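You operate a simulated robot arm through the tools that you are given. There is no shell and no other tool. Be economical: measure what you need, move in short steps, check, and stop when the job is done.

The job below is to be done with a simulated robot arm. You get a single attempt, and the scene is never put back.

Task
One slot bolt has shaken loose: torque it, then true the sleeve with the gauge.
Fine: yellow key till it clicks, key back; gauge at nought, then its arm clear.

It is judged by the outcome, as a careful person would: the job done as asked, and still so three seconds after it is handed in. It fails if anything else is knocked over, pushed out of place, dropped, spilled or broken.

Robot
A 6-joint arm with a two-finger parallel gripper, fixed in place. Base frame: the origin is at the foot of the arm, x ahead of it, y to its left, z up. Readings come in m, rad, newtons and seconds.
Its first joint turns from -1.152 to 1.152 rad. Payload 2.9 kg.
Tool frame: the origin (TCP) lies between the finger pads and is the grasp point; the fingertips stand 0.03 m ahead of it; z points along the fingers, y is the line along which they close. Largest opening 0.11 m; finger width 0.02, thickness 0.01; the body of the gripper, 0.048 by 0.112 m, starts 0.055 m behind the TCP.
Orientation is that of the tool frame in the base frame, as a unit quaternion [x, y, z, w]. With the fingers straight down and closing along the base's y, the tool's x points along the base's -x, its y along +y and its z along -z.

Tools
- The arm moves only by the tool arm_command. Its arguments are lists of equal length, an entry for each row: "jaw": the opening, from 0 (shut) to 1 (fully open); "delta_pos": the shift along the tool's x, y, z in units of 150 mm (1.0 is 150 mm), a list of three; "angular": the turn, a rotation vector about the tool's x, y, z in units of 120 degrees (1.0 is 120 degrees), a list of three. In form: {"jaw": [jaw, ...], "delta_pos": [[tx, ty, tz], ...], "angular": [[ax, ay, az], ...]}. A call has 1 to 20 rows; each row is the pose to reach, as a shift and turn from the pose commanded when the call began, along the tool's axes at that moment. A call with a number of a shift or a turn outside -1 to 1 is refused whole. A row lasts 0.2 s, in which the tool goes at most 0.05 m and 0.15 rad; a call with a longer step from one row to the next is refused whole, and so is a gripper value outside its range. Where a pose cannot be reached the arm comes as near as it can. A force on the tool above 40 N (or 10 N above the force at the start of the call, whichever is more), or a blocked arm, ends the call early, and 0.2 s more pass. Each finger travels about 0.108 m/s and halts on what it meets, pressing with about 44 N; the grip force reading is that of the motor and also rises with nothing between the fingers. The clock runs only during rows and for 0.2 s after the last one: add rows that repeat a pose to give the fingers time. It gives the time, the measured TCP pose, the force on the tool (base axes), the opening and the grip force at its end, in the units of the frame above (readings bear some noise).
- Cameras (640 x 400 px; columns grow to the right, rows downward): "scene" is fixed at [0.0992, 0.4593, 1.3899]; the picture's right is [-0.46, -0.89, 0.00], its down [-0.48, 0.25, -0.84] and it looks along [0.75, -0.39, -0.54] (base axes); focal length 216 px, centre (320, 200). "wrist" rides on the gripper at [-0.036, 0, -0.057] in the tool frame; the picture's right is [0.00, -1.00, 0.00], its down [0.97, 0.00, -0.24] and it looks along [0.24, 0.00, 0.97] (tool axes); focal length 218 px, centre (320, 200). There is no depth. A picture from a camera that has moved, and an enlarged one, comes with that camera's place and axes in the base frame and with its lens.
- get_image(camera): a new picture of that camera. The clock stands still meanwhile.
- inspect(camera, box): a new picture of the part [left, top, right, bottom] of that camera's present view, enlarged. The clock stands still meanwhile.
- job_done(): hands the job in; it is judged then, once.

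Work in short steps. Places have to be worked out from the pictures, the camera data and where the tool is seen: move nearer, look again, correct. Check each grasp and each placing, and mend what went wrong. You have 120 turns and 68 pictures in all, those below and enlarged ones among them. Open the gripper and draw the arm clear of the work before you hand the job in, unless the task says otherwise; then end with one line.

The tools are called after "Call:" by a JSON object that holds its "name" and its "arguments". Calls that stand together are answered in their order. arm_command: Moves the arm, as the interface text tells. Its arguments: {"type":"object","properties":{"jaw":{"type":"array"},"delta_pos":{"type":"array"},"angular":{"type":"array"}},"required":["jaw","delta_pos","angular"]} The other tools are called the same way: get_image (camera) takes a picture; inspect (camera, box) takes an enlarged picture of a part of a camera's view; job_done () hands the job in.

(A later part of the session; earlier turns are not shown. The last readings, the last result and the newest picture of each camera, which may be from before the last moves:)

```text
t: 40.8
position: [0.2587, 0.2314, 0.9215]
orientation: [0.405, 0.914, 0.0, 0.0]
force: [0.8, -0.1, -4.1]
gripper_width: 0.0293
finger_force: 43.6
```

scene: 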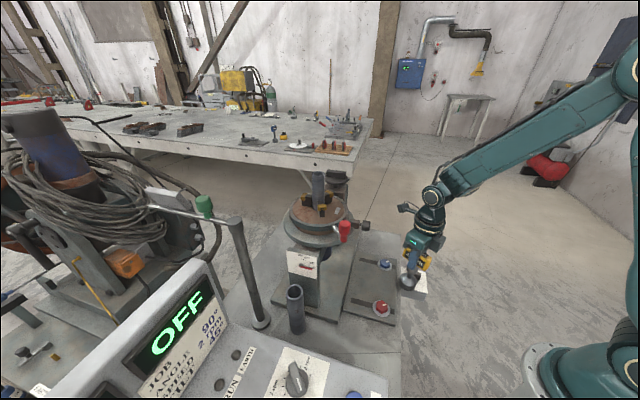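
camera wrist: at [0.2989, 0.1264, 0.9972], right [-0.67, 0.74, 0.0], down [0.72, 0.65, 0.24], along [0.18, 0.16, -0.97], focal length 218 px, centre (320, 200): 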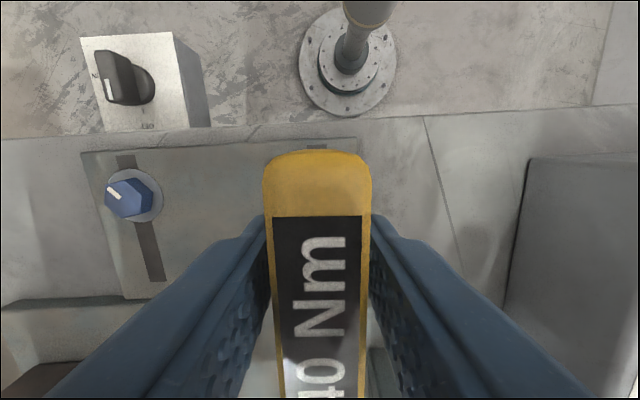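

Still no contact; the earlier pressing may have slid the key a few mm up in the grip. I'll keep lowering with the force watched.

Call:
{"name": "arm_command", "arguments": {"jaw": [0.1, 0.1, 0.1, 0.1], "delta_pos": [[0, 0, 0.01], [0, 0, 0.02], [0, 0, 0.027], [0, 0, 0.027]], "angular": [[0, 0, 0], [0, 0, 0], [0, 0, 0], [0, 0, 0]]}}

```text
t: 41.8
position: [0.2597, 0.2316, 0.9189]
orientation: [0.405, 0.914, 0.001, 0.001]
force: [-2.7, -7.9, 33.9]
gripper_width: 0.0296
finger_force: 43.8
```

Contact now. I'll ease up 3 mm so it just rests, and check the force.

Call:
{"name": "arm_command", "arguments": {"jaw": [0.1, 0.1, 0.1], "delta_pos": [[0, 0, -0.01], [0, 0, -0.018], [0, 0, -0.018]], "angular": [[0, 0, 0], [0, 0, 0], [0, 0, 0]]}}

Call:
{"name": "inspect", "arguments": {"camera": "scene", "box": [330, 270, 430, 370]}}

```text
t: 42.6
position: [0.2592, 0.2333, 0.9206]
orientation: [0.405, 0.914, -0.001, 0.0]
force: [0.3, -0.1, -4.0]
gripper_width: 0.0292
finger_force: 44.1
```

```text
4.00 times, centred on (380, 320) of scene
camera zoom: at [0.0993, 0.4593, 1.3899], right [-0.46, -0.89, 0.0], down [-0.48, 0.25, -0.84], along [0.75, -0.39, -0.54], focal length 863 px, centre (80, -280)
```

zoom: 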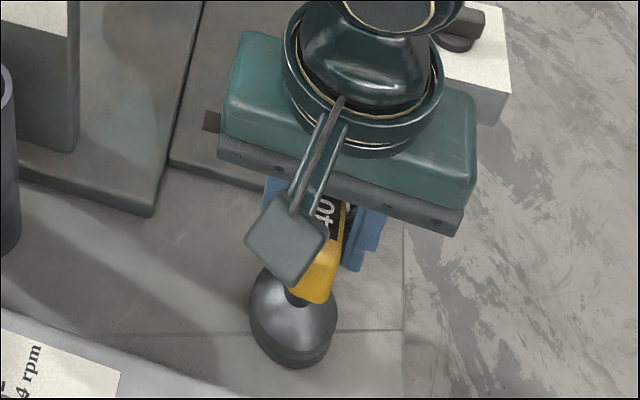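

It's just hanging again at 0.9206. I'll lower 1 mm and release, holding position while opening.

Call:
{"name": "arm_command", "arguments": {"jaw": [0.1, 0.1, 0.4, 0.7, 1, 1], "delta_pos": [[0, 0, 0.007], [0, 0, 0.007], [0, 0, 0.007], [0, 0, 0.007], [0, 0, 0.007], [0, 0, 0.007]], "angular": [[0, 0, 0], [0, 0, 0], [0, 0, 0], [0, 0, 0], [0, 0, 0], [0, 0, 0]]}}

Call:
{"name": "arm_command", "arguments": {"jaw": [1, 1, 1, 1, 1], "delta_pos": [[0, 0, -0.2], [0, 0, -0.4], [0, 0, -0.7], [0, 0, -1.0], [0, 0, -1.0]], "angular": [[0, 0, 0], [0, 0, 0], [0, 0, 0], [0, 0, 0], [0, 0, 0]]}}

Call:
{"name": "get_image", "arguments": {"camera": "wrist"}}

```text
t: 44.0
position: [0.2586, 0.2324, 0.9196]
orientation: [0.406, 0.914, 0.001, 0.001]
force: [-0.4, -0.2, 0.6]
gripper_width: 0.1103
finger_force: 0.1
```

```text
t: 45.2
position: [0.2596, 0.2327, 1.07]
orientation: [0.406, 0.914, 0.0, 0.0]
force: [-0.8, -0.1, -0.1]
gripper_width: 0.1101
finger_force: 0.0
```

```text
28 pictures are left
camera wrist: at [0.2831, 0.2057, 1.1262], right [-0.74, -0.67, 0.0], down [-0.65, 0.72, 0.24], along [-0.16, 0.18, -0.97], focal length 218 px, centre (320, 200)
```

wrist: 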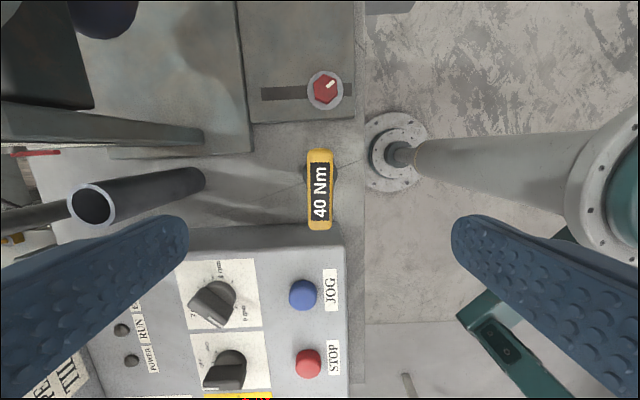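

The key stands back in its place and the red bolt's mark holds. Next is the gauge: I'll rise and rotate to view its arm and the positioner from above.

Call:
{"name": "arm_command", "arguments": {"jaw": [1, 1, 1, 1, 1, 1, 1, 1, 1, 1, 1, 1, 1, 1, 1, 1], "delta_pos": [[0, 0, -0.3], [0, 0, -0.6], [0, 0, -0.9], [0, 0, -1], [0, 0, -1], [0, 0, -1], [0, 0, -1], [0, 0, -1], [0, 0, -1], [0, 0, -1], [0, 0, -1], [0, 0, -1], [0, 0, -1], [0, 0, -1], [0, 0, -1], [0, 0, -1]], "angular": [[0, 0, 0], [0, 0, 0], [0, 0, -0.06], [0, 0, -0.12], [0, 0, -0.18], [0, 0, -0.24], [0, 0, -0.3], [0, 0, -0.36], [0, 0, -0.42], [0, 0, -0.48], [0, 0, -0.54], [0, 0, -0.6], [0, 0, -0.66], [0, 0, -0.72], [0, 0, -0.775], [0, 0, -0.775]]}}

Call:
{"name": "arm_command", "arguments": {"jaw": [1, 1, 1, 1, 1, 1, 1], "delta_pos": [[0, 0, -0.1], [0, 0, -0.2], [0, 0, -0.3], [0, 0, -0.4], [0, 0, -0.5], [0, 0, -0.5], [0, 0, -0.5]], "angular": [[0, -0.06, 0], [0, -0.12, 0], [0, -0.18, 0], [0, -0.24, 0], [0, -0.3, 0], [0, -0.333, 0], [0, -0.333, 0]]}}

Call:
{"name": "get_image", "arguments": {"camera": "wrist"}}

```text
t: 48.6
position: [0.2593, 0.2315, 1.2202]
orientation: [-0.385, 0.923, -0.001, 0.0]
force: [-0.2, 0.7, 0.8]
gripper_width: 0.1099
finger_force: 0.0
```

```text
t: 50.2
position: [0.2592, 0.2326, 1.2947]
orientation: [-0.362, 0.867, 0.133, 0.316]
force: [0.6, 0.4, 0.6]
gripper_width: 0.1101
finger_force: 0.0
```

```text
27 pictures are left
camera wrist: at [0.2523, 0.2258, 1.361], right [0.71, -0.7, 0.0], down [-0.63, -0.64, -0.44], along [0.31, 0.31, -0.9], focal length 218 px, centre (320, 200)
```

wrist: 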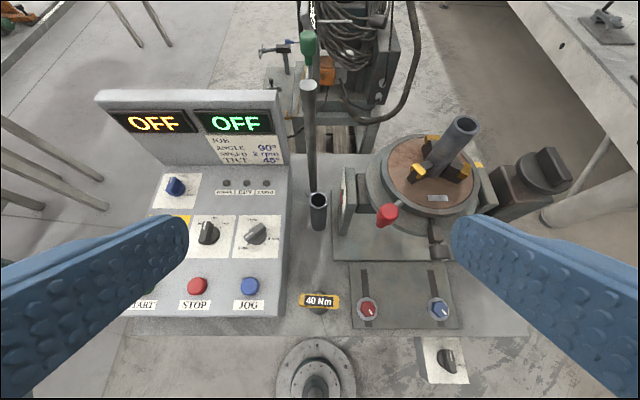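

A great overview. I'll enlarge the gauge region and the table region.

Call:
{"name": "inspect", "arguments": {"camera": "wrist", "box": [240, 0, 400, 100]}}

Call:
{"name": "inspect", "arguments": {"camera": "wrist", "box": [330, 100, 586, 260]}}

```text
4.00 times, centred on (320, 50) of wrist
camera zoom: at [0.2523, 0.2258, 1.361], right [0.71, -0.7, 0.0], down [-0.63, -0.64, -0.44], along [0.31, 0.31, -0.9], focal length 873 px, centre (320, 800)
```

zoom: 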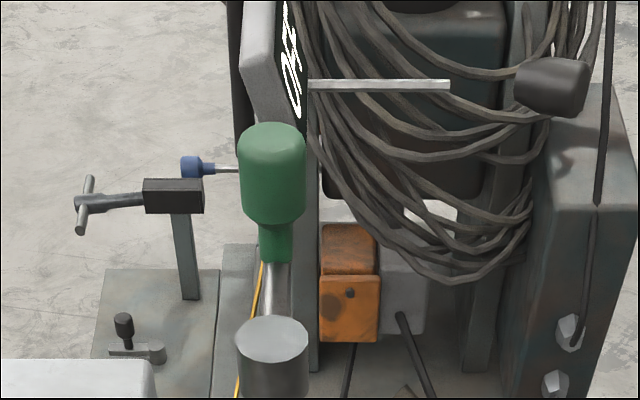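

```text
2.50 times, centred on (458, 180) of wrist
camera zoom: at [0.2523, 0.2258, 1.361], right [0.71, -0.7, 0.0], down [-0.63, -0.64, -0.44], along [0.31, 0.31, -0.9], focal length 546 px, centre (-25, 250)
```

zoom: 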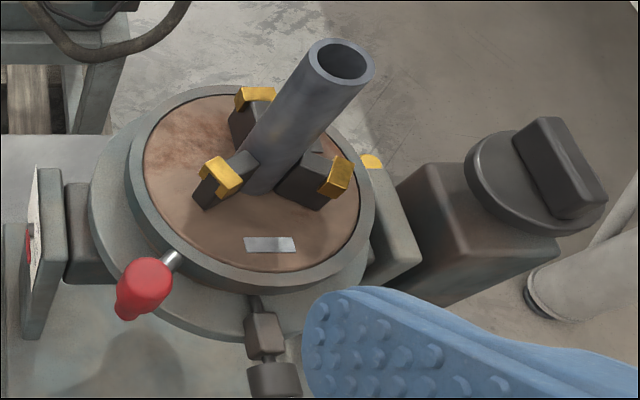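

The gauge box on the swing arm has a display on its clockwise face and a probe rod pointing clockwise. The green knob sits at about (0.493,0.495) with its top at z≈1.178. I'll untilt and move outward to test vertical-tool reach there.

Call:
{"name": "arm_command", "arguments": {"jaw": [1, 1, 1, 1, 1, 1, 1, 1], "delta_pos": [[-0.13, 0.01, 0.14], [-0.26, 0.02, 0.28], [-0.39, 0.03, 0.42], [-0.52, 0.04, 0.56], [-0.65, 0.05, 0.7], [-0.75, 0.055, 0.82], [-0.8, 0.058, 0.865], [-0.8, 0.058, 0.865]], "angular": [[0, 0.056, 0], [0, 0.111, 0], [0, 0.167, 0], [0, 0.222, 0], [0, 0.278, 0], [0, 0.333, 0], [0, 0.333, 0], [0, 0.333, 0]]}}

Call:
{"name": "arm_command", "arguments": {"jaw": [1, 1, 1, 1, 1], "delta_pos": [[-0.25, 0, 0.05], [-0.5, 0, 0.05], [-0.75, 0, 0.05], [-1.0, 0.0, 0.05], [-1.0, 0.0, 0.05]], "angular": [[0, 0, 0], [0, 0, 0], [0, 0, 0], [0, 0, 0], [0, 0, 0]]}}

```text
t: 52.0
position: [0.3754, 0.3621, 1.2705]
orientation: [-0.384, 0.923, 0.0, 0.0]
force: [0.5, 0.0, 0.6]
gripper_width: 0.1099
finger_force: 0.0
```

```text
t: 52.4
position: [0.394, 0.3808, 1.2622]
orientation: [-0.384, 0.923, 0.004, 0.006]
force: [8.6, 10.5, -20.5]
gripper_width: 0.11
finger_force: 0.0
out of reach, approached as far as the arm can: row 1
stopped in row 1: the force on the tool passed its limit (the readings are from after the stop); the commanded pose is now the measured one
```

It stopped at r≈0.55 with a force spike and out of reach. I'll look to see whether something touched.

Call:
{"name": "get_image", "arguments": {"camera": "scene"}}

Call:
{"name": "get_image", "arguments": {"camera": "wrist"}}

```text
24 pictures are left
```

scene: 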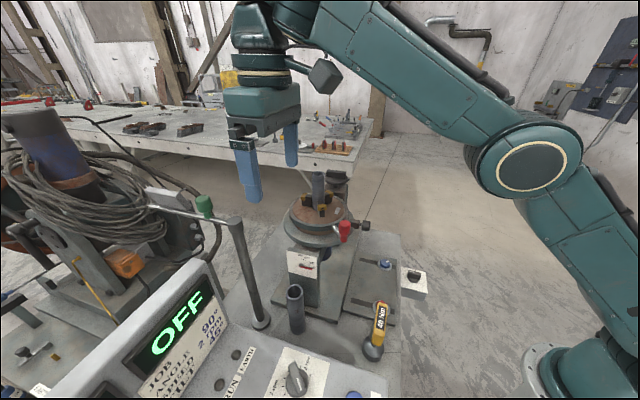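

```text
23 pictures are left
camera wrist: at [0.4185, 0.4058, 1.3197], right [0.71, -0.71, 0.0], down [-0.69, -0.69, 0.23], along [-0.16, -0.16, -0.97], focal length 218 px, centre (320, 200)
```

wrist: 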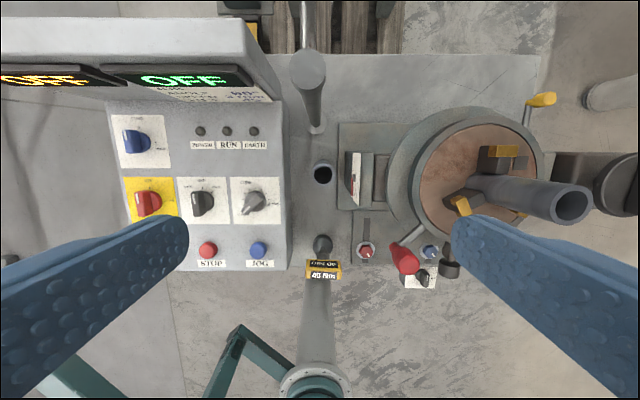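

Nothing was touched; it is simply the reach limit for a vertical tool up here, so I'll tilt the tool outward instead. Plan: straddle the green knob with a loose fork closing along Y and swing the arm 90° clockwise. First I'll back off and set the yaw to 0.

Call:
{"name": "arm_command", "arguments": {"jaw": [1, 1, 1, 1, 1, 1, 1], "delta_pos": [[0.1, 0, 0], [0.2, 0, 0], [0.3, 0, 0], [0.4, 0, 0], [0.5, 0, 0], [0.55, 0, 0], [0.55, 0, 0]], "angular": [[0, 0, 0.0625], [0, 0, 0.125], [0, 0, 0.1875], [0, 0, 0.25], [0, 0, 0.3125], [0, 0, 0.375], [0, 0, 0.375]]}}

Call:
{"name": "arm_command", "arguments": {"jaw": [1, 0.9, 0.8, 0.7, 0.6, 0.5, 0.45, 0.45, 0.45], "delta_pos": [[0, 0, 0], [0, 0.1, 0], [0, 0.2, 0], [0, 0.3, 0], [0, 0.45, 0], [0, 0.6, 0], [-0.1, 0.7, 0], [-0.1, 0.8, 0], [-0.1, 0.8, 0]], "angular": [[0, -0.06, 0], [0, -0.12, 0], [0, -0.18, 0], [0, -0.24, 0], [0, -0.3, 0], [0, -0.36, 0], [0, -0.4, 0], [0, -0.4, 0], [0, -0.4, 0]]}}

```text
t: 54.0
position: [0.335, 0.3214, 1.2607]
orientation: [-0.001, 1.0, 0.004, 0.004]
force: [1.1, -0.5, -0.1]
gripper_width: 0.11
finger_force: 0.0
```

```text
t: 56.0
position: [0.4119, 0.4299, 1.2949]
orientation: [-0.019, 0.936, 0.045, 0.348]
force: [-0.9, 0.0, -0.1]
gripper_width: 0.0496
finger_force: 0.1
out of reach, approached as far as the arm can: row 1, 2, 3, 4, 5, 6, 7, 8, 9
```

The tool is now tilted about 40° toward +X, close to what I wanted, at (0.412,0.430,1.295). I'll test reach by moving toward a pre-pose above the knob.

Call:
{"name": "arm_command", "arguments": {"jaw": [0.45, 0.45, 0.45, 0.45, 0.45], "delta_pos": [[0.02, 0.1, 0.11], [0.05, 0.2, 0.22], [0.07, 0.3, 0.33], [0.096, 0.393, 0.44], [0.096, 0.393, 0.44]], "angular": [[0, 0, 0], [0, 0, 0], [0, 0, 0], [0, 0, 0], [0, 0, 0]]}}

Call:
{"name": "get_image", "arguments": {"camera": "wrist"}}

```text
t: 57.2
position: [0.4131, 0.428, 1.2947]
orientation: [-0.019, 0.936, 0.045, 0.349]
force: [-0.1, -0.4, 0.3]
gripper_width: 0.0494
finger_force: 0.1
out of reach, approached as far as the arm can: row 1, 2, 3, 4, 5
```

```text
22 pictures are left
camera wrist: at [0.4027, 0.4243, 1.3612], right [0.07, -1.0, -0.07], down [-0.89, -0.03, -0.45], along [0.45, 0.09, -0.89], focal length 218 px, centre (320, 200)
```

wrist: 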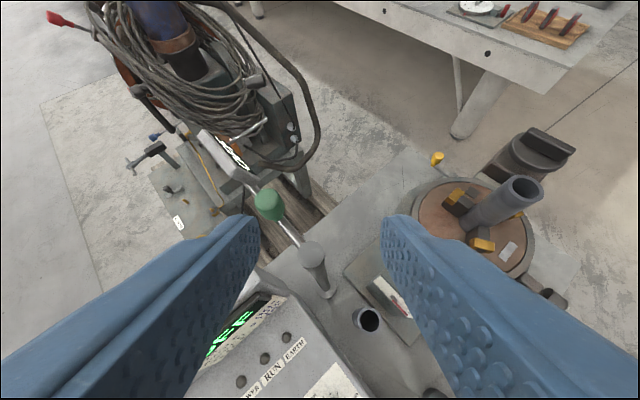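

The arm won't move further with a sideways tilt because of a wrist limit. The radial tilt worked before, so I'll return to that and use closed fingers as a peg to push the knob.

Call:
{"name": "arm_command", "arguments": {"jaw": [0.45, 0.4, 0.3, 0.2, 0.1, 0, 0, 0], "delta_pos": [[0.07, -0.1, -0.07], [0.14, -0.2, -0.14], [0.21, -0.3, -0.21], [0.28, -0.4, -0.28], [0.35, -0.5, -0.35], [0.42, -0.613, -0.423], [0.42, -0.613, -0.423], [0.42, -0.613, -0.423]], "angular": [[-0.041, 0.004, -0.047], [-0.082, 0.009, -0.094], [-0.122, 0.013, -0.141], [-0.163, 0.017, -0.188], [-0.204, 0.022, -0.235], [-0.245, 0.026, -0.282], [-0.245, 0.026, -0.282], [-0.245, 0.026, -0.282]]}}

```text
t: 59.0
position: [0.3848, 0.3953, 1.3771]
orientation: [-0.376, 0.858, 0.175, 0.304]
force: [-0.6, -0.2, -0.6]
gripper_width: 0.0001
finger_force: 37.7
out of reach, approached as far as the arm can: row 1, 2, 3, 4, 5, 6, 7, 8
```

The solver left it at (0.385,0.395,1.377) with a near-radial tilt. I'll pull inward and down to free it from the limit.

Call:
{"name": "arm_command", "arguments": {"jaw": [0, 0, 0, 0, 0, 0], "delta_pos": [[0.25, 0, -0.03], [0.5, -0.01, -0.06], [0.75, -0.02, -0.09], [1.0, -0.03, -0.117], [1.0, -0.03, -0.117], [1.0, -0.03, -0.117]], "angular": [[0, 0, 0], [0, 0, 0], [0, 0, 0], [0, 0, 0], [0, 0, 0], [0, 0, 0]]}}

```text
t: 60.4
position: [0.3539, 0.3499, 1.4114]
orientation: [-0.375, 0.858, 0.174, 0.303]
force: [1.0, -1.1, 0.4]
gripper_width: 0.0001
finger_force: 37.0
out of reach, approached as far as the arm can: row 1, 2, 3, 4, 5, 6
```

It keeps drifting outward and up, which may mean the wrist ended in an awkward configuration. I'll take a scene look.

Call:
{"name": "get_image", "arguments": {"camera": "scene"}}

```text
21 pictures are left
```

scene: 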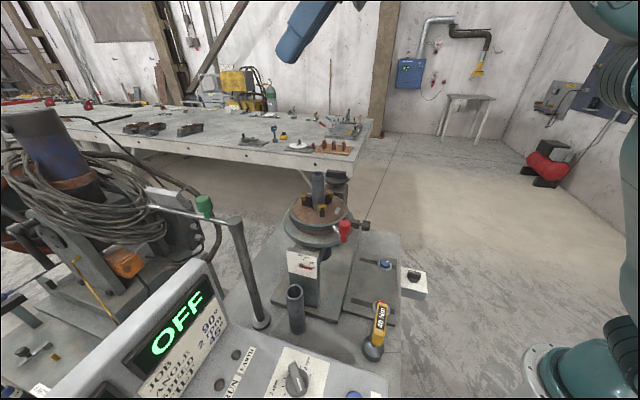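

The elbow has risen high. I'll unfold by untilting back toward vertical, which is a known good posture.

Call:
{"name": "arm_command", "arguments": {"jaw": [0, 0, 0, 0, 0, 0, 0], "delta_pos": [[0, 0, 0], [0, 0, 0], [0, 0, 0], [0, 0, 0], [0, 0, 0], [0, 0, 0], [0, 0, 0]], "angular": [[0, 0.06, 0], [0, 0.12, 0], [0, 0.18, 0], [0, 0.24, 0], [0, 0.3, 0], [0, 0.343, 0], [0, 0.343, 0]]}}

```text
t: 61.9
position: [0.335, 0.3098, 1.3367]
orientation: [-0.497, 0.867, -0.021, 0.021]
force: [10.8, 6.0, -16.2]
gripper_width: 0.0002
finger_force: 37.8
out of reach, approached as far as the arm can: row 1, 2, 3, 4, 5, 6, 7
stopped in row 7: the force on the tool passed its limit (the readings are from after the stop); the commanded pose is now the measured one
```

It looks like the elbow was fully stretched: all these poses lie on the arm's reach sphere of about 0.8 m around the shoulder. I'll command a vertical tool at a known good inner pose to bend the elbow again.

Call:
{"name": "arm_command", "arguments": {"jaw": [0, 0, 0, 0, 0, 0, 0, 0], "delta_pos": [[0.1, 0, 0.15], [0.2, 0, 0.3], [0.3, 0, 0.45], [0.4, 0, 0.6], [0.5, 0, 0.75], [0.6, 0, 0.8], [0.65, 0, 0.8], [0.65, 0, 0.8]], "angular": [[0, 0, 0], [0, 0, 0], [0, 0, 0], [0, 0, 0], [0, 0, 0], [0, 0, 0], [0, 0, 0], [0, 0, 0]]}}

```text
t: 63.6
position: [0.2986, 0.2309, 1.2492]
orientation: [-0.495, 0.868, -0.021, 0.017]
force: [-0.3, -0.1, -0.4]
gripper_width: 0.0
finger_force: 38.3
out of reach, approached as far as the arm can: row 5, 6, 7
```

It's back inside. I'll set the yaw to -45°, then tilt 50° radially outward in place, as worked before.

Call:
{"name": "arm_command", "arguments": {"jaw": [0, 0, 0, 0, 0], "delta_pos": [[0, 0, 0], [0, 0, 0], [0, 0, 0], [0, 0, 0], [0, 0, 0]], "angular": [[0, 0, 0.03], [0, 0, 0.06], [0, 0, 0.09], [0, 0, 0.122], [0, 0, 0.122]]}}

Call:
{"name": "arm_command", "arguments": {"jaw": [0, 0, 0, 0, 0, 0, 0, 0, 0, 0], "delta_pos": [[0, 0, 0], [0, 0, 0], [0, 0, 0], [0, 0, 0], [0, 0, 0], [0, 0, 0], [0, 0, 0], [0, 0, 0], [0, 0, 0], [0, 0, 0]], "angular": [[0, -0.05, 0], [0, -0.1, 0], [0, -0.15, 0], [0, -0.2, 0], [0, -0.25, 0], [0, -0.3, 0], [0, -0.35, 0], [0, -0.4, 0], [0, -0.417, 0], [0, -0.417, 0]]}}

```text
t: 64.8
position: [0.2977, 0.2318, 1.2493]
orientation: [-0.38, 0.925, -0.019, 0.018]
force: [0.8, 0.7, 0.0]
gripper_width: 0.0
finger_force: 37.5
out of reach, approached as far as the arm can: row 1, 2, 3, 4, 5
```

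```text
t: 67.0
position: [0.3401, 0.2296, 1.4263]
orientation: [-0.37, 0.872, 0.105, 0.303]
force: [-0.3, 0.5, 0.4]
gripper_width: 0.0
finger_force: 37.8
out of reach, approached as far as the arm can: row 1, 2, 3, 4, 5, 6, 7, 8, 9, 10
```

Still blocked, so I need to see the arm's posture.

Call:
{"name": "get_image", "arguments": {"camera": "scene"}}

Call:
{"name": "get_image", "arguments": {"camera": "wrist"}}

```text
20 pictures are left
```

scene: 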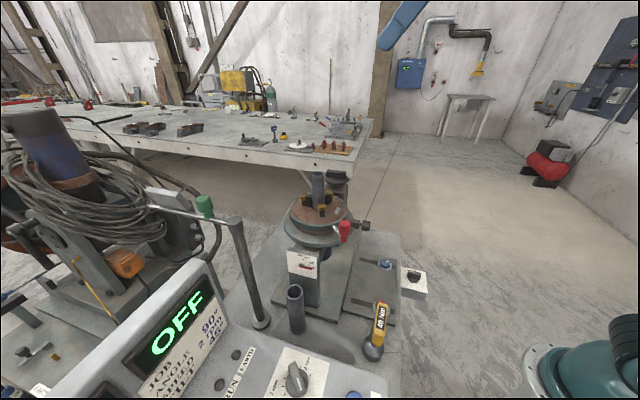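

```text
19 pictures are left
camera wrist: at [0.3335, 0.2274, 1.4929], right [0.71, -0.7, 0.04], down [-0.64, -0.66, -0.4], along [0.31, 0.26, -0.92], focal length 218 px, centre (320, 200)
```

wrist: 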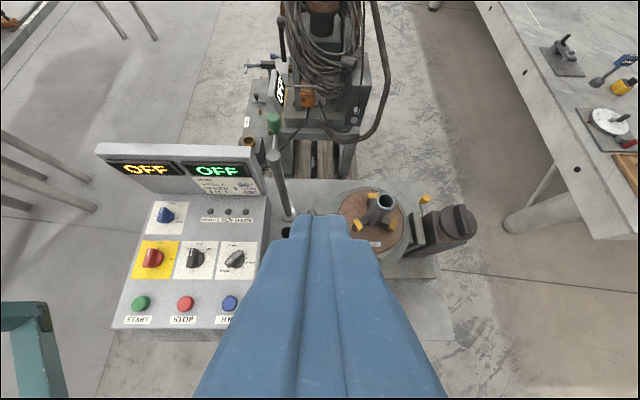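

The arm has straightened upward. I'll retreat toward the starting posture (vertical tool near (0.34,0.13,1.28)) to regain a healthy configuration.

Call:
{"name": "arm_command", "arguments": {"jaw": [0, 0, 0, 0, 0, 0, 0, 0, 0, 0, 0, 0], "delta_pos": [[0.1, -0.05, 0.06], [0.2, -0.1, 0.12], [0.3, -0.15, 0.18], [0.4, -0.2, 0.24], [0.5, -0.25, 0.3], [0.6, -0.3, 0.36], [0.7, -0.35, 0.42], [0.8, -0.4, 0.48], [0.9, -0.43, 0.5], [0.98, -0.43, 0.507], [0.98, -0.43, 0.507], [0.98, -0.43, 0.507]], "angular": [[0, 0.05, 0], [0, 0.1, 0], [0, 0.15, 0], [0, 0.2, 0], [0, 0.25, 0], [0, 0.3, 0], [0, 0.325, 0], [0, 0.325, 0], [0, 0.325, 0], [0, 0.325, 0], [0, 0.325, 0], [0, 0.325, 0]]}}

```text
t: 69.7
position: [0.3418, 0.1248, 1.2733]
orientation: [-0.384, 0.923, -0.026, -0.005]
force: [0.5, 0.6, 0.6]
gripper_width: 0.0
finger_force: 37.3
out of reach, approached as far as the arm can: row 1, 2, 3, 4
```

It recovered to a vertical tool at (0.342,0.125,1.273). I'll go to the earlier good pose (0.259,0.232,1.22) and redo the tilt there.

Call:
{"name": "arm_command", "arguments": {"jaw": [0, 0, 0, 0, 0, 0, 0], "delta_pos": [[-0.02, 0.15, 0.1], [-0.04, 0.3, 0.2], [-0.06, 0.45, 0.3], [-0.08, 0.6, 0.353], [-0.1, 0.75, 0.353], [-0.113, 0.896, 0.353], [-0.113, 0.896, 0.353]], "angular": [[0, 0, 0], [0, 0, 0], [0, 0, 0], [0, 0, 0], [0, 0, 0], [0, 0, 0], [0, 0, 0]]}}

Call:
{"name": "arm_command", "arguments": {"jaw": [0, 0, 0, 0, 0, 0, 0, 0, 0, 0], "delta_pos": [[0, 0, 0], [0, 0, 0], [0, 0, 0], [0, 0, 0], [0, 0, 0], [0, 0, 0], [0, 0, 0], [0, 0, 0], [0, 0, 0], [0, 0, 0]], "angular": [[0, -0.05, 0], [0, -0.1, 0], [0, -0.15, 0], [0, -0.2, 0], [0, -0.25, 0], [0, -0.3, 0], [0, -0.35, 0], [0, -0.4, 0], [0, -0.417, 0], [0, -0.417, 0]]}}

```text
t: 71.2
position: [0.2603, 0.246, 1.2377]
orientation: [-0.383, 0.923, -0.016, -0.018]
force: [0.5, -0.2, 0.6]
gripper_width: 0.0
finger_force: 37.9
out of reach, approached as far as the arm can: row 3, 4, 5, 6, 7
```

```text
t: 73.5
position: [0.2896, 0.2277, 1.4071]
orientation: [-0.375, 0.886, 0.091, 0.258]
force: [-0.1, -0.3, -0.4]
gripper_width: 0.0
finger_force: 37.8
out of reach, approached as far as the arm can: row 1, 2, 3, 4, 5, 6, 7, 8, 9, 10
```

The pattern fits the last joint being near its ±172° limit in a flipped wrist branch. The closed peg works at any roll, so I'll roll about the tool axis by -90° to move away from that limit.

Call:
{"name": "arm_command", "arguments": {"jaw": [0, 0, 0, 0, 0, 0, 0, 0, 0, 0, 0, 0, 0], "delta_pos": [[0, 0, 0], [0, 0, 0], [0, 0, 0], [0, 0, 0], [0, 0, 0], [0, 0, 0], [0, 0, 0], [0, 0, 0], [0, 0, 0], [0, 0, 0], [0, 0, 0], [0, 0, 0], [0, 0, 0]], "angular": [[0, 0, -0.0625], [0, 0, -0.125], [0, 0, -0.1875], [0, 0, -0.25], [0, 0, -0.3125], [0, 0, -0.375], [0, 0, -0.4375], [0, 0, -0.5], [0, 0, -0.5625], [0, 0, -0.625], [0, 0, -0.6875], [0, 0, -0.75], [0, 0, -0.75]]}}

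```text
t: 76.2
position: [0.2935, 0.2244, 1.4033]
orientation: [0.892, -0.36, 0.119, -0.246]
force: [-0.4, 0.6, -0.2]
gripper_width: 0.0002
finger_force: 37.7
```

No limit warning now. I'll increase the outward tilt to about 50° and lower to (0.30,0.27,1.25).

Call:
{"name": "arm_command", "arguments": {"jaw": [0, 0, 0, 0, 0, 0, 0, 0], "delta_pos": [[-0.03, 0.05, 0.16], [-0.07, 0.1, 0.32], [-0.1, 0.15, 0.48], [-0.14, 0.2, 0.64], [-0.18, 0.25, 0.8], [-0.218, 0.32, 0.99], [-0.218, 0.32, 0.99], [-0.218, 0.32, 0.99]], "angular": [[0.04, 0, 0], [0.08, 0, 0], [0.12, 0, 0], [0.15, 0, 0], [0.15, 0, 0], [0.15, 0, 0], [0.15, 0, 0], [0.15, 0, 0]]}}

```text
t: 78.0
position: [0.2992, 0.2702, 1.2521]
orientation: [0.843, -0.338, 0.173, -0.382]
force: [0.6, 0.0, -0.3]
gripper_width: 0.0002
finger_force: 37.0
out of reach, approached as far as the arm can: row 1
```

That works, so the peg is now tilted 50° outward. I'll advance toward a point above and on the counter-clockwise side of the green knob.

Call:
{"name": "arm_command", "arguments": {"jaw": [0, 0, 0, 0, 0], "delta_pos": [[-0.05, -0.125, 0.166], [-0.1, -0.25, 0.333], [-0.155, -0.375, 0.5], [-0.206, -0.5, 0.665], [-0.206, -0.5, 0.665]], "angular": [[0, 0, 0], [0, 0, 0], [0, 0, 0], [0, 0, 0], [0, 0, 0]]}}

Call:
{"name": "arm_command", "arguments": {"jaw": [0, 0, 0, 0, 0], "delta_pos": [[-0.05, -0.125, 0.166], [-0.1, -0.25, 0.333], [-0.155, -0.375, 0.5], [-0.206, -0.5, 0.665], [-0.206, -0.5, 0.665]], "angular": [[0, 0, 0], [0, 0, 0], [0, 0, 0], [0, 0, 0], [0, 0, 0]]}}

Call:
{"name": "get_image", "arguments": {"camera": "wrist"}}

```text
t: 79.2
position: [0.3647, 0.3826, 1.2432]
orientation: [0.843, -0.338, 0.173, -0.382]
force: [0.6, 0.3, 0.6]
gripper_width: 0.0
finger_force: 37.6
```

```text
t: 80.5
position: [0.4322, 0.4901, 1.2348]
orientation: [0.842, -0.338, 0.173, -0.382]
force: [0.4, -0.6, -0.2]
gripper_width: 0.0
finger_force: 37.8
```

```text
18 pictures are left
camera wrist: at [0.3746, 0.4865, 1.2701], right [0.44, 0.48, 0.76], down [0.56, -0.81, 0.19], along [0.7, 0.34, -0.62], focal length 218 px, centre (320, 200)
```

wrist: 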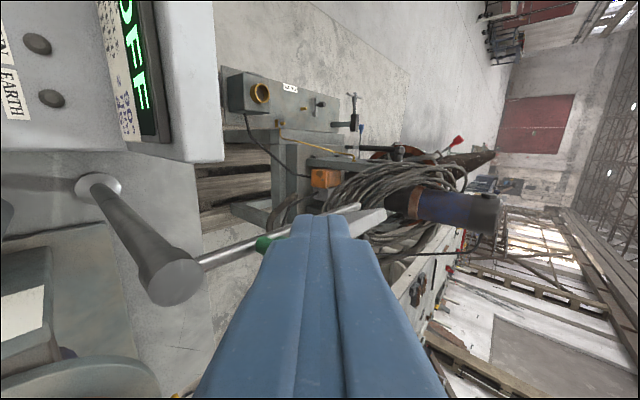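

Post, arm and knob line up with my estimates. I'll drop to the start point beside the knob on its counter-clockwise side.

Call:
{"name": "arm_command", "arguments": {"jaw": [0, 0, 0, 0], "delta_pos": [[0.003, 0.05, 0.11], [0.006, 0.1, 0.22], [0.008, 0.153, 0.339], [0.008, 0.153, 0.339]], "angular": [[0, 0, 0], [0, 0, 0], [0, 0, 0], [0, 0, 0]]}}

Call:
{"name": "inspect", "arguments": {"camera": "scene", "box": [130, 130, 330, 255]}}

```text
t: 81.5
position: [0.4502, 0.5064, 1.1844]
orientation: [0.842, -0.337, 0.173, -0.383]
force: [-0.2, 0.2, -0.5]
gripper_width: 0.0003
finger_force: 37.4
```

```text
3.20 times, centred on (230, 192) of scene
camera zoom: at [0.0992, 0.4593, 1.3899], right [-0.46, -0.89, 0.0], down [-0.48, 0.25, -0.84], along [0.75, -0.39, -0.54], focal length 691 px, centre (608, 224)
```

zoom: 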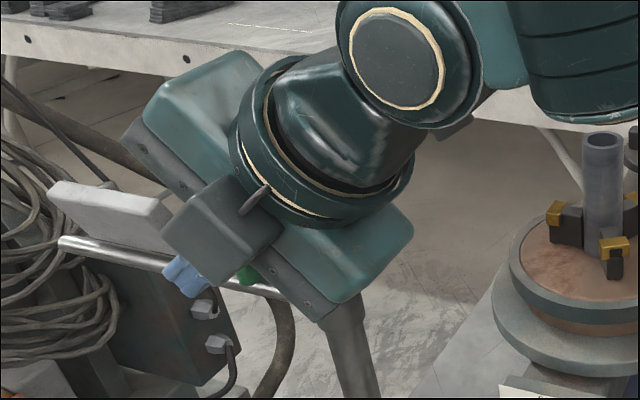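

The peg is beside the knob on the correct side. I'll push along the arc through about 60°, rolling the peg as I go.

Call:
{"name": "arm_command", "arguments": {"jaw": [0, 0, 0, 0, 0, 0, 0, 0, 0, 0], "delta_pos": [[0.084, -0.004, 0.009], [0.13, -0.004, 0.011], [0.177, -0.004, 0.014], [0.221, 0.003, 0.008], [0.265, 0.011, 0.001], [0.303, 0.025, -0.013], [0.34, 0.039, -0.028], [0.37, 0.057, -0.047], [0.4, 0.075, -0.067], [0.4, 0.075, -0.067]], "angular": [[0, 0, 0], [0, 0, 0.042], [0, 0, 0.083], [0, 0, 0.125], [0, 0, 0.167], [0, 0, 0.204], [0, 0, 0.242], [0, 0, 0.283], [0, 0, 0.325], [0, 0, 0.325]]}}

Call:
{"name": "get_image", "arguments": {"camera": "scene"}}

```text
t: 83.7
position: [0.4825, 0.4515, 1.1853]
orientation: [0.681, -0.6, 0.036, -0.419]
force: [-0.2, 0.3, -0.3]
gripper_width: 0.0
finger_force: 37.3
```

```text
16 pictures are left
```

scene: 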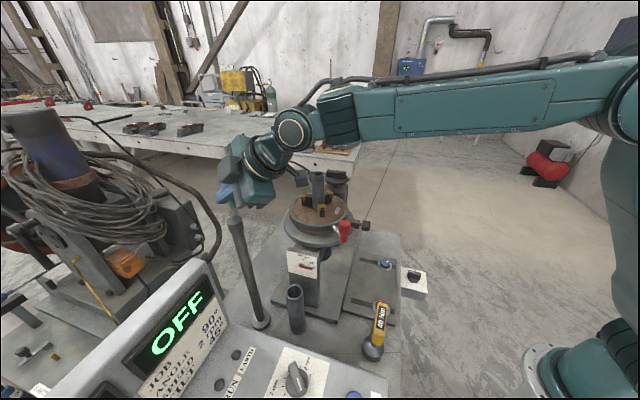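

The arm swung with the knob and the forces are small. I'll continue to about 75° and look.

Call:
{"name": "arm_command", "arguments": {"jaw": [0, 0, 0], "delta_pos": [[0.032, 0.002, -0.023], [0.063, 0.003, -0.047], [0.063, 0.003, -0.047]], "angular": [[0, 0, 0.042], [0, 0, 0.083], [0, 0, 0.083]]}}

Call:
{"name": "get_image", "arguments": {"camera": "wrist"}}

```text
t: 84.5
position: [0.4793, 0.4421, 1.1835]
orientation: [-0.627, 0.657, 0.002, 0.419]
force: [-1.5, 2.5, 0.4]
gripper_width: 0.0
finger_force: 37.7
```

```text
15 pictures are left
camera wrist: at [0.444, 0.4414, 1.241], right [0.82, -0.21, 0.52], down [0.0, -0.92, -0.38], along [0.57, 0.32, -0.76], focal length 218 px, centre (320, 200)
```

wrist: 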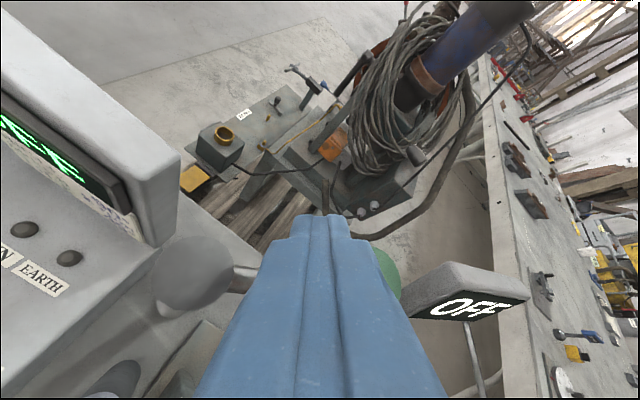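

The display reads "OFF" while it's off the work. By the picture the arm is only at about az -14°, so I'll push on to around -35…-40°, watching the force.

Call:
{"name": "arm_command", "arguments": {"jaw": [0, 0, 0, 0, 0], "delta_pos": [[0.034, -0.021, -0.012], [0.067, -0.042, -0.023], [0.09, -0.036, -0.046], [0.111, -0.031, -0.069], [0.111, -0.031, -0.069]], "angular": [[0, 0, 0.015], [0, 0, 0.03], [0, 0, 0.05], [0, 0, 0.07], [0, 0, 0.07]]}}

Call:
{"name": "get_image", "arguments": {"camera": "wrist"}}

```text
t: 85.7
position: [0.4762, 0.4261, 1.1856]
orientation: [-0.583, 0.695, 0.037, 0.419]
force: [-26.9, 18.0, 9.3]
gripper_width: 0.0002
finger_force: 37.7
```

```text
14 pictures are left
camera wrist: at [0.444, 0.4245, 1.2446], right [0.84, -0.32, 0.44], down [-0.1, -0.89, -0.45], along [0.53, 0.34, -0.78], focal length 218 px, centre (320, 200)
```

wrist: 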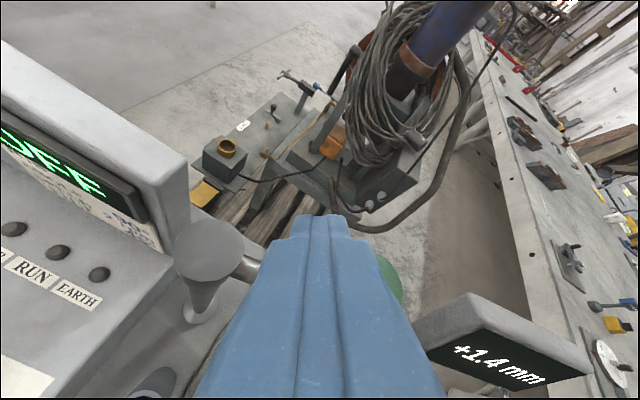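

The gauge now reads +1.4 mm and the arm is against its stop. I'll ease the peg off, lift it clear, and check the scene camera's view of the display.

Call:
{"name": "arm_command", "arguments": {"jaw": [0, 0, 0, 0, 0, 0, 0], "delta_pos": [[-0.02, 0.025, 0.003], [-0.043, 0.051, 0.007], [-0.12, 0, -0.06], [-0.22, -0.08, -0.16], [-0.376, -0.184, -0.34], [-0.376, -0.184, -0.34], [-0.376, -0.184, -0.34]], "angular": [[0, 0, 0], [0, 0, 0], [0, 0, 0], [0, 0, 0], [0, 0, 0], [0, 0, 0], [0, 0, 0]]}}

Call:
{"name": "arm_command", "arguments": {"jaw": [0, 0, 0, 0, 0, 0, 0], "delta_pos": [[0, 0.0, -0.2], [0, 0.0, -0.4], [0, 0.0, -0.6], [0, 0.0, -0.8], [0, 0, -1.0], [0, 0, -1], [0, 0, -1]], "angular": [[0, 0, 0], [0, 0, 0], [0, 0, 0], [0, 0, 0], [0, 0, 0], [0, 0, 0], [0, 0, 0]]}}

Call:
{"name": "inspect", "arguments": {"camera": "scene", "box": [220, 150, 380, 250]}}

```text
t: 87.2
position: [0.4747, 0.4302, 1.2644]
orientation: [-0.577, 0.7, 0.031, 0.419]
force: [-0.1, -0.8, -0.3]
gripper_width: 0.0
finger_force: 37.2
```

```text
t: 88.8
position: [0.3923, 0.3501, 1.3619]
orientation: [-0.578, 0.7, 0.032, 0.419]
force: [0.2, -0.8, -0.9]
gripper_width: 0.0001
finger_force: 37.9
```

```text
4.00 times, centred on (300, 200) of scene
camera zoom: at [0.0992, 0.4593, 1.3899], right [-0.46, -0.89, 0.0], down [-0.48, 0.25, -0.84], along [0.75, -0.39, -0.54], focal length 863 px, centre (400, 200)
```

zoom: 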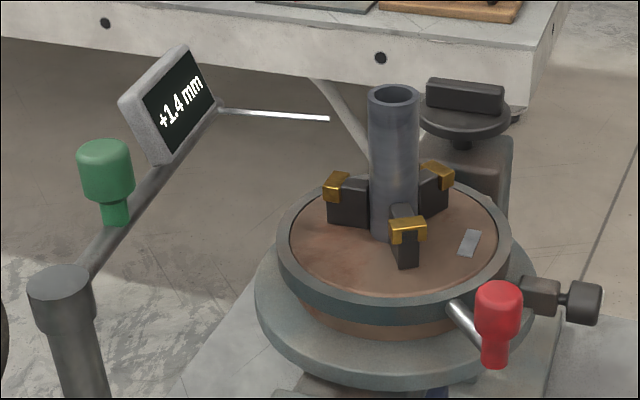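

The scene camera reads the display clearly at +1.4 mm, and the arm stays put. Next is the truing screw: its black knob is at about (0.435,0.151,1.025) with its axis at az ≈46°. I'll retreat and roll the tool, ready for a horizontal end-on grip.

Call:
{"name": "arm_command", "arguments": {"jaw": [0, 0, 0, 0, 0, 0, 0, 0, 0, 0, 0, 0, 0, 0, 0, 0, 0, 0, 0], "delta_pos": [[0.05, 0.01, -0.02], [0.1, 0.02, -0.04], [0.15, 0.03, -0.06], [0.2, 0.04, -0.08], [0.25, 0.05, -0.1], [0.3, 0.06, -0.12], [0.35, 0.07, -0.14], [0.4, 0.08, -0.16], [0.45, 0.09, -0.18], [0.5, 0.1, -0.2], [0.55, 0.11, -0.22], [0.6, 0.12, -0.24], [0.65, 0.13, -0.26], [0.7, 0.14, -0.28], [0.75, 0.15, -0.3], [0.8, 0.16, -0.32], [0.825, 0.168, -0.332], [0.825, 0.168, -0.332], [0.825, 0.168, -0.332]], "angular": [[0, 0, -0.06], [0, 0, -0.12], [0, 0, -0.18], [0, 0, -0.24], [0, 0, -0.3], [0, 0, -0.36], [0, 0, -0.42], [0, 0, -0.48], [0, 0, -0.54], [0, 0, -0.6], [0, 0, -0.66], [0, 0, -0.72], [0, 0, -0.78], [0, 0, -0.84], [0, 0, -0.9], [0, 0, -0.95], [0, 0, -1.0], [0, 0, -1.0], [0, 0, -1.0]]}}

```text
t: 92.8
position: [0.3468, 0.2346, 1.3065]
orientation: [0.895, 0.15, 0.347, -0.237]
force: [0.2, 0.3, -0.5]
gripper_width: 0.0
finger_force: 37.9
```

Good, no limit warnings. Next I'll bring the tool to horizontal (az 46.5°) while moving to an intermediate point at (0.30,0.09,1.165).

Call:
{"name": "arm_command", "arguments": {"jaw": [0, 0, 0, 0.1, 0.2, 0.3, 0.4, 0.5, 0.55, 0.55], "delta_pos": [[-0.12, 0.12, -0.01], [-0.24, 0.24, -0.02], [-0.36, 0.36, -0.03], [-0.48, 0.48, -0.04], [-0.6, 0.6, -0.05], [-0.72, 0.72, -0.06], [-0.84, 0.84, -0.07], [-0.977, 0.98, -0.073], [-0.977, 0.98, -0.073], [-0.977, 0.98, -0.073]], "angular": [[0.02, 0.037, 0], [0.04, 0.074, 0], [0.06, 0.11, 0], [0.08, 0.147, 0], [0.1, 0.184, 0], [0.12, 0.22, 0], [0.14, 0.258, 0], [0.163, 0.295, 0], [0.163, 0.295, 0], [0.163, 0.295, 0]]}}

```text
t: 95.0
position: [0.2479, 0.1924, 1.29]
orientation: [0.696, 0.123, 0.572, -0.417]
force: [-0.8, -0.2, -0.7]
gripper_width: 0.0607
finger_force: 0.0
out of reach, approached as far as the arm can: row 4, 5, 6, 7, 8, 9, 10
```

Horizontal orientation is blocked near a wrist singularity. Instead I'll grip the screw knob from above with a vertical tool and turn it in strokes by tilting about its axis. First I'll go back to vertical at (0.34,0.11,1.22).

Call:
{"name": "arm_command", "arguments": {"jaw": [0.55, 0.55, 0.55, 0.55, 0.55, 0.55, 0.55, 0.55, 0.55, 0.55, 0.55, 0.55, 0.55, 0.55], "delta_pos": [[0, 0, 0], [0, 0, 0], [-0.01, 0.1, 0], [-0.01, 0.2, 0.01], [-0.02, 0.3, 0.01], [-0.03, 0.4, 0.01], [-0.03, 0.5, 0.02], [-0.04, 0.6, 0.02], [-0.05, 0.7, 0.02], [-0.05, 0.8, 0.03], [-0.06, 0.9, 0.03], [-0.06, 0.943, 0.03], [-0.06, 0.943, 0.03], [-0.06, 0.943, 0.03]], "angular": [[-0.028, -0.056, 0], [-0.055, -0.112, 0], [-0.083, -0.169, 0], [-0.11, -0.225, 0], [-0.138, -0.281, 0], [-0.165, -0.337, 0], [-0.193, -0.394, 0], [-0.22, -0.45, 0], [-0.248, -0.506, 0], [-0.275, -0.562, 0], [-0.303, -0.619, 0], [-0.33, -0.675, 0], [-0.33, -0.675, 0], [-0.33, -0.675, 0]]}}

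```text
t: 98.0
position: [0.3388, 0.113, 1.2278]
orientation: [0.984, 0.176, -0.004, -0.007]
force: [0.3, 0.0, 1.2]
gripper_width: 0.0604
finger_force: 0.0
out of reach, approached as far as the arm can: row 12, 13, 14
```

Yaw is about 160°, right at the last joint's limit, so this is the normal branch. I'll unwind to yaw -46° for a centred joint.

Call:
{"name": "arm_command", "arguments": {"jaw": [0.55, 0.55, 0.55, 0.55, 0.55, 0.55, 0.55, 0.55, 0.55, 0.55, 0.55, 0.55, 0.55, 0.55, 0.55, 0.55, 0.55], "delta_pos": [[0, 0, 0], [0, 0, 0], [0, 0, 0], [0, 0, 0], [0, 0, 0], [0, 0, 0], [0, 0, 0], [0, 0, 0], [0, 0, 0], [0, 0, 0], [0, 0, 0], [0, 0, 0], [0, 0, 0], [0, 0, 0], [0, 0, 0], [0, 0, 0], [0, 0, 0]], "angular": [[0, 0, -0.063], [0, 0, -0.126], [0, 0, -0.189], [0, 0, -0.252], [0, 0, -0.315], [0, 0, -0.378], [0, 0, -0.441], [0, 0, -0.504], [0, 0, -0.567], [0, 0, -0.63], [0, 0, -0.693], [0, 0, -0.756], [0, 0, -0.819], [0, 0, -0.882], [0, 0, -0.945], [0, 0, -1.0], [0, 0, -1.0]]}}

Call:
{"name": "arm_command", "arguments": {"jaw": [0.55, 0.55, 0.55, 0.55, 0.55, 0.55, 0.55, 0.55, 0.55, 0.55, 0.55, 0.55, 0.55], "delta_pos": [[0, 0, 0], [0, 0, 0], [0, 0, 0], [0, 0, 0], [0, 0, 0], [0, 0, 0], [0, 0, 0], [0, 0, 0], [0, 0, 0], [0, 0, 0], [0, 0, 0], [0, 0, 0], [0, 0, 0]], "angular": [[0, 0, -0.06], [0, 0, -0.12], [0, 0, -0.18], [0, 0, -0.24], [0, 0, -0.3], [0, 0, -0.36], [0, 0, -0.42], [0, 0, -0.48], [0, 0, -0.54], [0, 0, -0.6], [0, 0, -0.66], [0, 0, -0.714], [0, 0, -0.714]]}}

Call:
{"name": "get_image", "arguments": {"camera": "wrist"}}

```text
t: 101.7
position: [0.1172, 0.31, 1.2497]
orientation: [0.371, 0.928, -0.006, 0.022]
force: [0.0, -0.2, 0.6]
gripper_width: 0.0605
finger_force: 0.0
out of reach, approached as far as the arm can: row 1, 2, 3, 4, 5, 6, 7, 8, 9, 10, 11, 12, 13, 14, 15, 16, 17
```

```text
t: 104.5
position: [0.1071, 0.3209, 1.2484]
orientation: [0.344, 0.938, -0.009, 0.032]
force: [-0.2, 0.2, 1.0]
gripper_width: 0.0606
finger_force: 0.1
out of reach, approached as far as the arm can: row 1, 2, 3, 4, 5, 6, 7, 8, 9, 10, 11, 12, 13
```

```text
12 pictures are left
camera wrist: at [0.131, 0.3, 1.3068], right [-0.65, -0.76, -0.01], down [-0.75, 0.64, 0.17], along [-0.13, 0.12, -0.98], focal length 218 px, centre (320, 200)
```

wrist: 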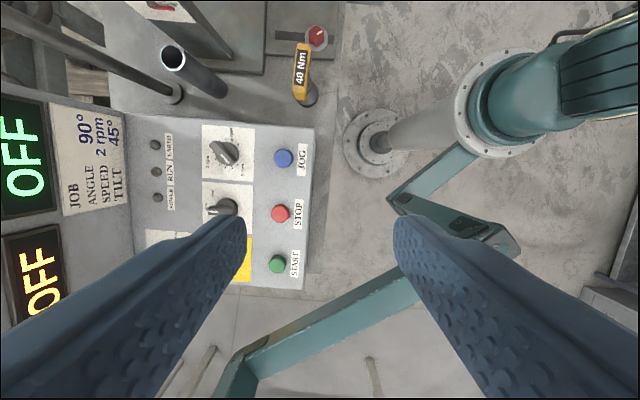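

The wrist branch is flipped, with one joint near its limit for a vertical tool. I'll swing the whole arm clear to the free right side first, using base-joint rotation only, in identical steps; this is step one.

Call:
{"name": "arm_command", "arguments": {"jaw": [0.3, 0.3, 0.3, 0.3, 0.3], "delta_pos": [[-0.22, 0.1, 0], [-0.43, 0.17, 0], [-0.67, 0.22, 0], [-0.91, 0.255, 0], [-0.91, 0.255, 0]], "angular": [[0, 0, 0.049], [0, 0, 0.098], [0, 0, 0.148], [0, 0, 0.197], [0, 0, 0.197]]}}

```text
t: 105.7
position: [0.2359, 0.2611, 1.253]
orientation: [0.529, 0.848, 0.0, 0.034]
force: [0.1, 0.6, 0.2]
gripper_width: 0.033
finger_force: 0.0
out of reach, approached as far as the arm can: row 4, 5
```

That worked as predicted. I'll repeat the same step twice.

Call:
{"name": "arm_command", "arguments": {"jaw": [0.3, 0.3, 0.3, 0.3, 0.3], "delta_pos": [[-0.22, 0.1, 0], [-0.43, 0.17, 0], [-0.67, 0.22, 0], [-0.91, 0.255, 0], [-0.91, 0.255, 0]], "angular": [[0, 0, 0.049], [0, 0, 0.098], [0, 0, 0.148], [0, 0, 0.197], [0, 0, 0.197]]}}

Call:
{"name": "arm_command", "arguments": {"jaw": [0.3, 0.3, 0.3, 0.3, 0.3], "delta_pos": [[-0.22, 0.1, 0], [-0.43, 0.17, 0], [-0.67, 0.22, 0], [-0.91, 0.255, 0], [-0.91, 0.255, 0]], "angular": [[0, 0, 0.049], [0, 0, 0.098], [0, 0, 0.148], [0, 0, 0.197], [0, 0, 0.197]]}}

```text
t: 106.8
position: [0.3278, 0.1544, 1.2577]
orientation: [0.692, 0.721, 0.005, 0.035]
force: [0.2, 1.1, 0.2]
gripper_width: 0.0332
finger_force: 0.0
out of reach, approached as far as the arm can: row 3, 4, 5
```

```text
t: 108.0
position: [0.3706, 0.0192, 1.2611]
orientation: [0.825, 0.564, 0.014, 0.033]
force: [-0.2, 0.6, 0.1]
gripper_width: 0.0327
finger_force: 0.1
out of reach, approached as far as the arm can: row 4, 5
```

Now I'm on the clear side. I'll go lower and further right to set up a wrist swing in free space.

Call:
{"name": "arm_command", "arguments": {"jaw": [0.3, 0.3, 0.3, 0.3, 0.3, 0.3], "delta_pos": [[-0.11, 0.04, 0.19], [-0.22, 0.08, 0.38], [-0.33, 0.12, 0.57], [-0.44, 0.16, 0.76], [-0.553, 0.195, 0.933], [-0.553, 0.195, 0.933]], "angular": [[0, 0, 0.022], [0, 0, 0.044], [0, 0, 0.066], [0, 0, 0.088], [0, 0, 0.108], [0, 0, 0.108]]}}

Call:
{"name": "arm_command", "arguments": {"jaw": [0.3, 0.3, 0.3, 0.3, 0.3, 0.3], "delta_pos": [[-0.1, 0.06, 0.2], [-0.2, 0.12, 0.4], [-0.3, 0.18, 0.6], [-0.4, 0.25, 0.8], [-0.496, 0.315, 1.0], [-0.496, 0.315, 1.0]], "angular": [[0, 0, 0.022], [0, 0, 0.044], [0, 0, 0.066], [0, 0, 0.088], [0, 0, 0.108], [0, 0, 0.108]]}}

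```text
t: 109.5
position: [0.4268, -0.0825, 1.2349]
orientation: [0.883, 0.468, 0.014, 0.028]
force: [-0.4, 0.2, -0.1]
gripper_width: 0.0328
finger_force: 0.1
out of reach, approached as far as the arm can: row 1, 2, 3, 4, 5, 6
```

```text
t: 110.8
position: [0.4989, -0.2032, 1.1586]
orientation: [0.93, 0.365, 0.018, 0.027]
force: [-0.4, 1.4, -0.5]
gripper_width: 0.0332
finger_force: 0.0
out of reach, approached as far as the arm can: row 1, 2, 3, 4, 5, 6
```

Descending is still blocked. I need one look at the arm's posture to understand it.

Call:
{"name": "get_image", "arguments": {"camera": "scene"}}

```text
11 pictures are left
```

scene: 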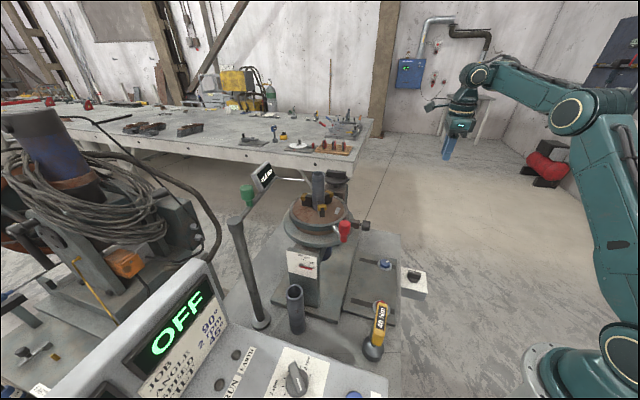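

The posture is elbow-up and healthy, so a wrist joint is riding its limit for an exactly vertical tool. I'll tilt the tool 30° to the right, away from that limit, and see whether it frees.

Call:
{"name": "arm_command", "arguments": {"jaw": [0.3, 0.3, 0.3, 0.3, 0.3, 0.3], "delta_pos": [[0, 0, 0], [0, 0, 0], [0, 0, 0], [0, 0, 0], [0, 0, 0], [0, 0, 0]], "angular": [[-0.021, -0.045, 0], [-0.042, -0.09, 0], [-0.063, -0.136, 0], [-0.084, -0.182, 0], [-0.105, -0.227, 0], [-0.105, -0.227, 0]]}}

```text
t: 112.2
position: [0.5041, -0.2063, 1.1654]
orientation: [0.911, 0.349, -0.129, 0.176]
force: [0.1, -0.3, -0.9]
gripper_width: 0.033
finger_force: 0.0
out of reach, approached as far as the arm can: row 1, 2, 3, 4, 5, 6
```

It's now tilted 25° to the right. I'll test moving inward and down with this orientation.

Call:
{"name": "arm_command", "arguments": {"jaw": [0.3, 0.3, 0.3, 0.3, 0.3, 0.3], "delta_pos": [[-0.01, -0.17, 0.13], [-0.02, -0.34, 0.26], [-0.03, -0.52, 0.39], [-0.04, -0.69, 0.52], [-0.046, -0.862, 0.645], [-0.046, -0.862, 0.645]], "angular": [[0, 0, 0], [0, 0, 0], [0, 0, 0], [0, 0, 0], [0, 0, 0], [0, 0, 0]]}}

```text
t: 113.7
position: [0.515, -0.1832, 1.1534]
orientation: [0.912, 0.349, -0.129, 0.174]
force: [-0.2, -0.8, -0.2]
gripper_width: 0.0329
finger_force: 0.1
out of reach, approached as far as the arm can: row 1, 2, 3, 4, 5, 6
```

The pattern shows yaw+azimuth pinned at about 113°, which is the last joint's other limit in this branch; I had rolled the wrong way. I'll roll +48° about the tool axis and untilt.

Call:
{"name": "arm_command", "arguments": {"jaw": [0.3, 0.3, 0.3, 0.3, 0.3, 0.3, 0.3, 0.3], "delta_pos": [[0, 0, 0], [0, 0, 0], [0, 0, 0], [0, 0, 0], [0, 0, 0], [0, 0, 0], [0, 0, 0], [0, 0, 0]], "angular": [[0, 0, 0.06], [0, 0, 0.12], [0, 0, 0.18], [0, 0, 0.24], [0, 0, 0.3], [0, 0, 0.36], [0, 0, 0.4], [0, 0, 0.4]]}}

```text
t: 115.5
position: [0.5138, -0.1823, 1.1548]
orientation: [0.975, -0.052, -0.047, 0.211]
force: [1.0, 0.2, -0.2]
gripper_width: 0.0329
finger_force: 0.1
```

That freed it. I'll untilt to vertical while moving back to (0.43,0.0,1.20).

Call:
{"name": "arm_command", "arguments": {"jaw": [0.3, 0.3, 0.3, 0.3, 0.4, 0.5, 0.6, 0.6], "delta_pos": [[-0.12, -0.16, -0.12], [-0.25, -0.31, -0.23], [-0.37, -0.47, -0.35], [-0.5, -0.63, -0.47], [-0.62, -0.78, -0.58], [-0.746, -0.94, -0.7], [-0.746, -0.94, -0.7], [-0.746, -0.94, -0.7]], "angular": [[0.034, 0.006, 0], [0.069, 0.013, 0], [0.103, 0.019, 0], [0.137, 0.025, 0], [0.172, 0.032, 0], [0.206, 0.038, 0], [0.206, 0.038, 0], [0.206, 0.038, 0]]}}

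```text
t: 117.2
position: [0.4344, 0.0007, 1.2166]
orientation: [0.999, -0.051, 0.004, 0.001]
force: [-0.6, -0.6, -0.6]
gripper_width: 0.0663
finger_force: 0.1
out of reach, approached as far as the arm can: row 1, 2, 3, 4, 5, 6, 7
```

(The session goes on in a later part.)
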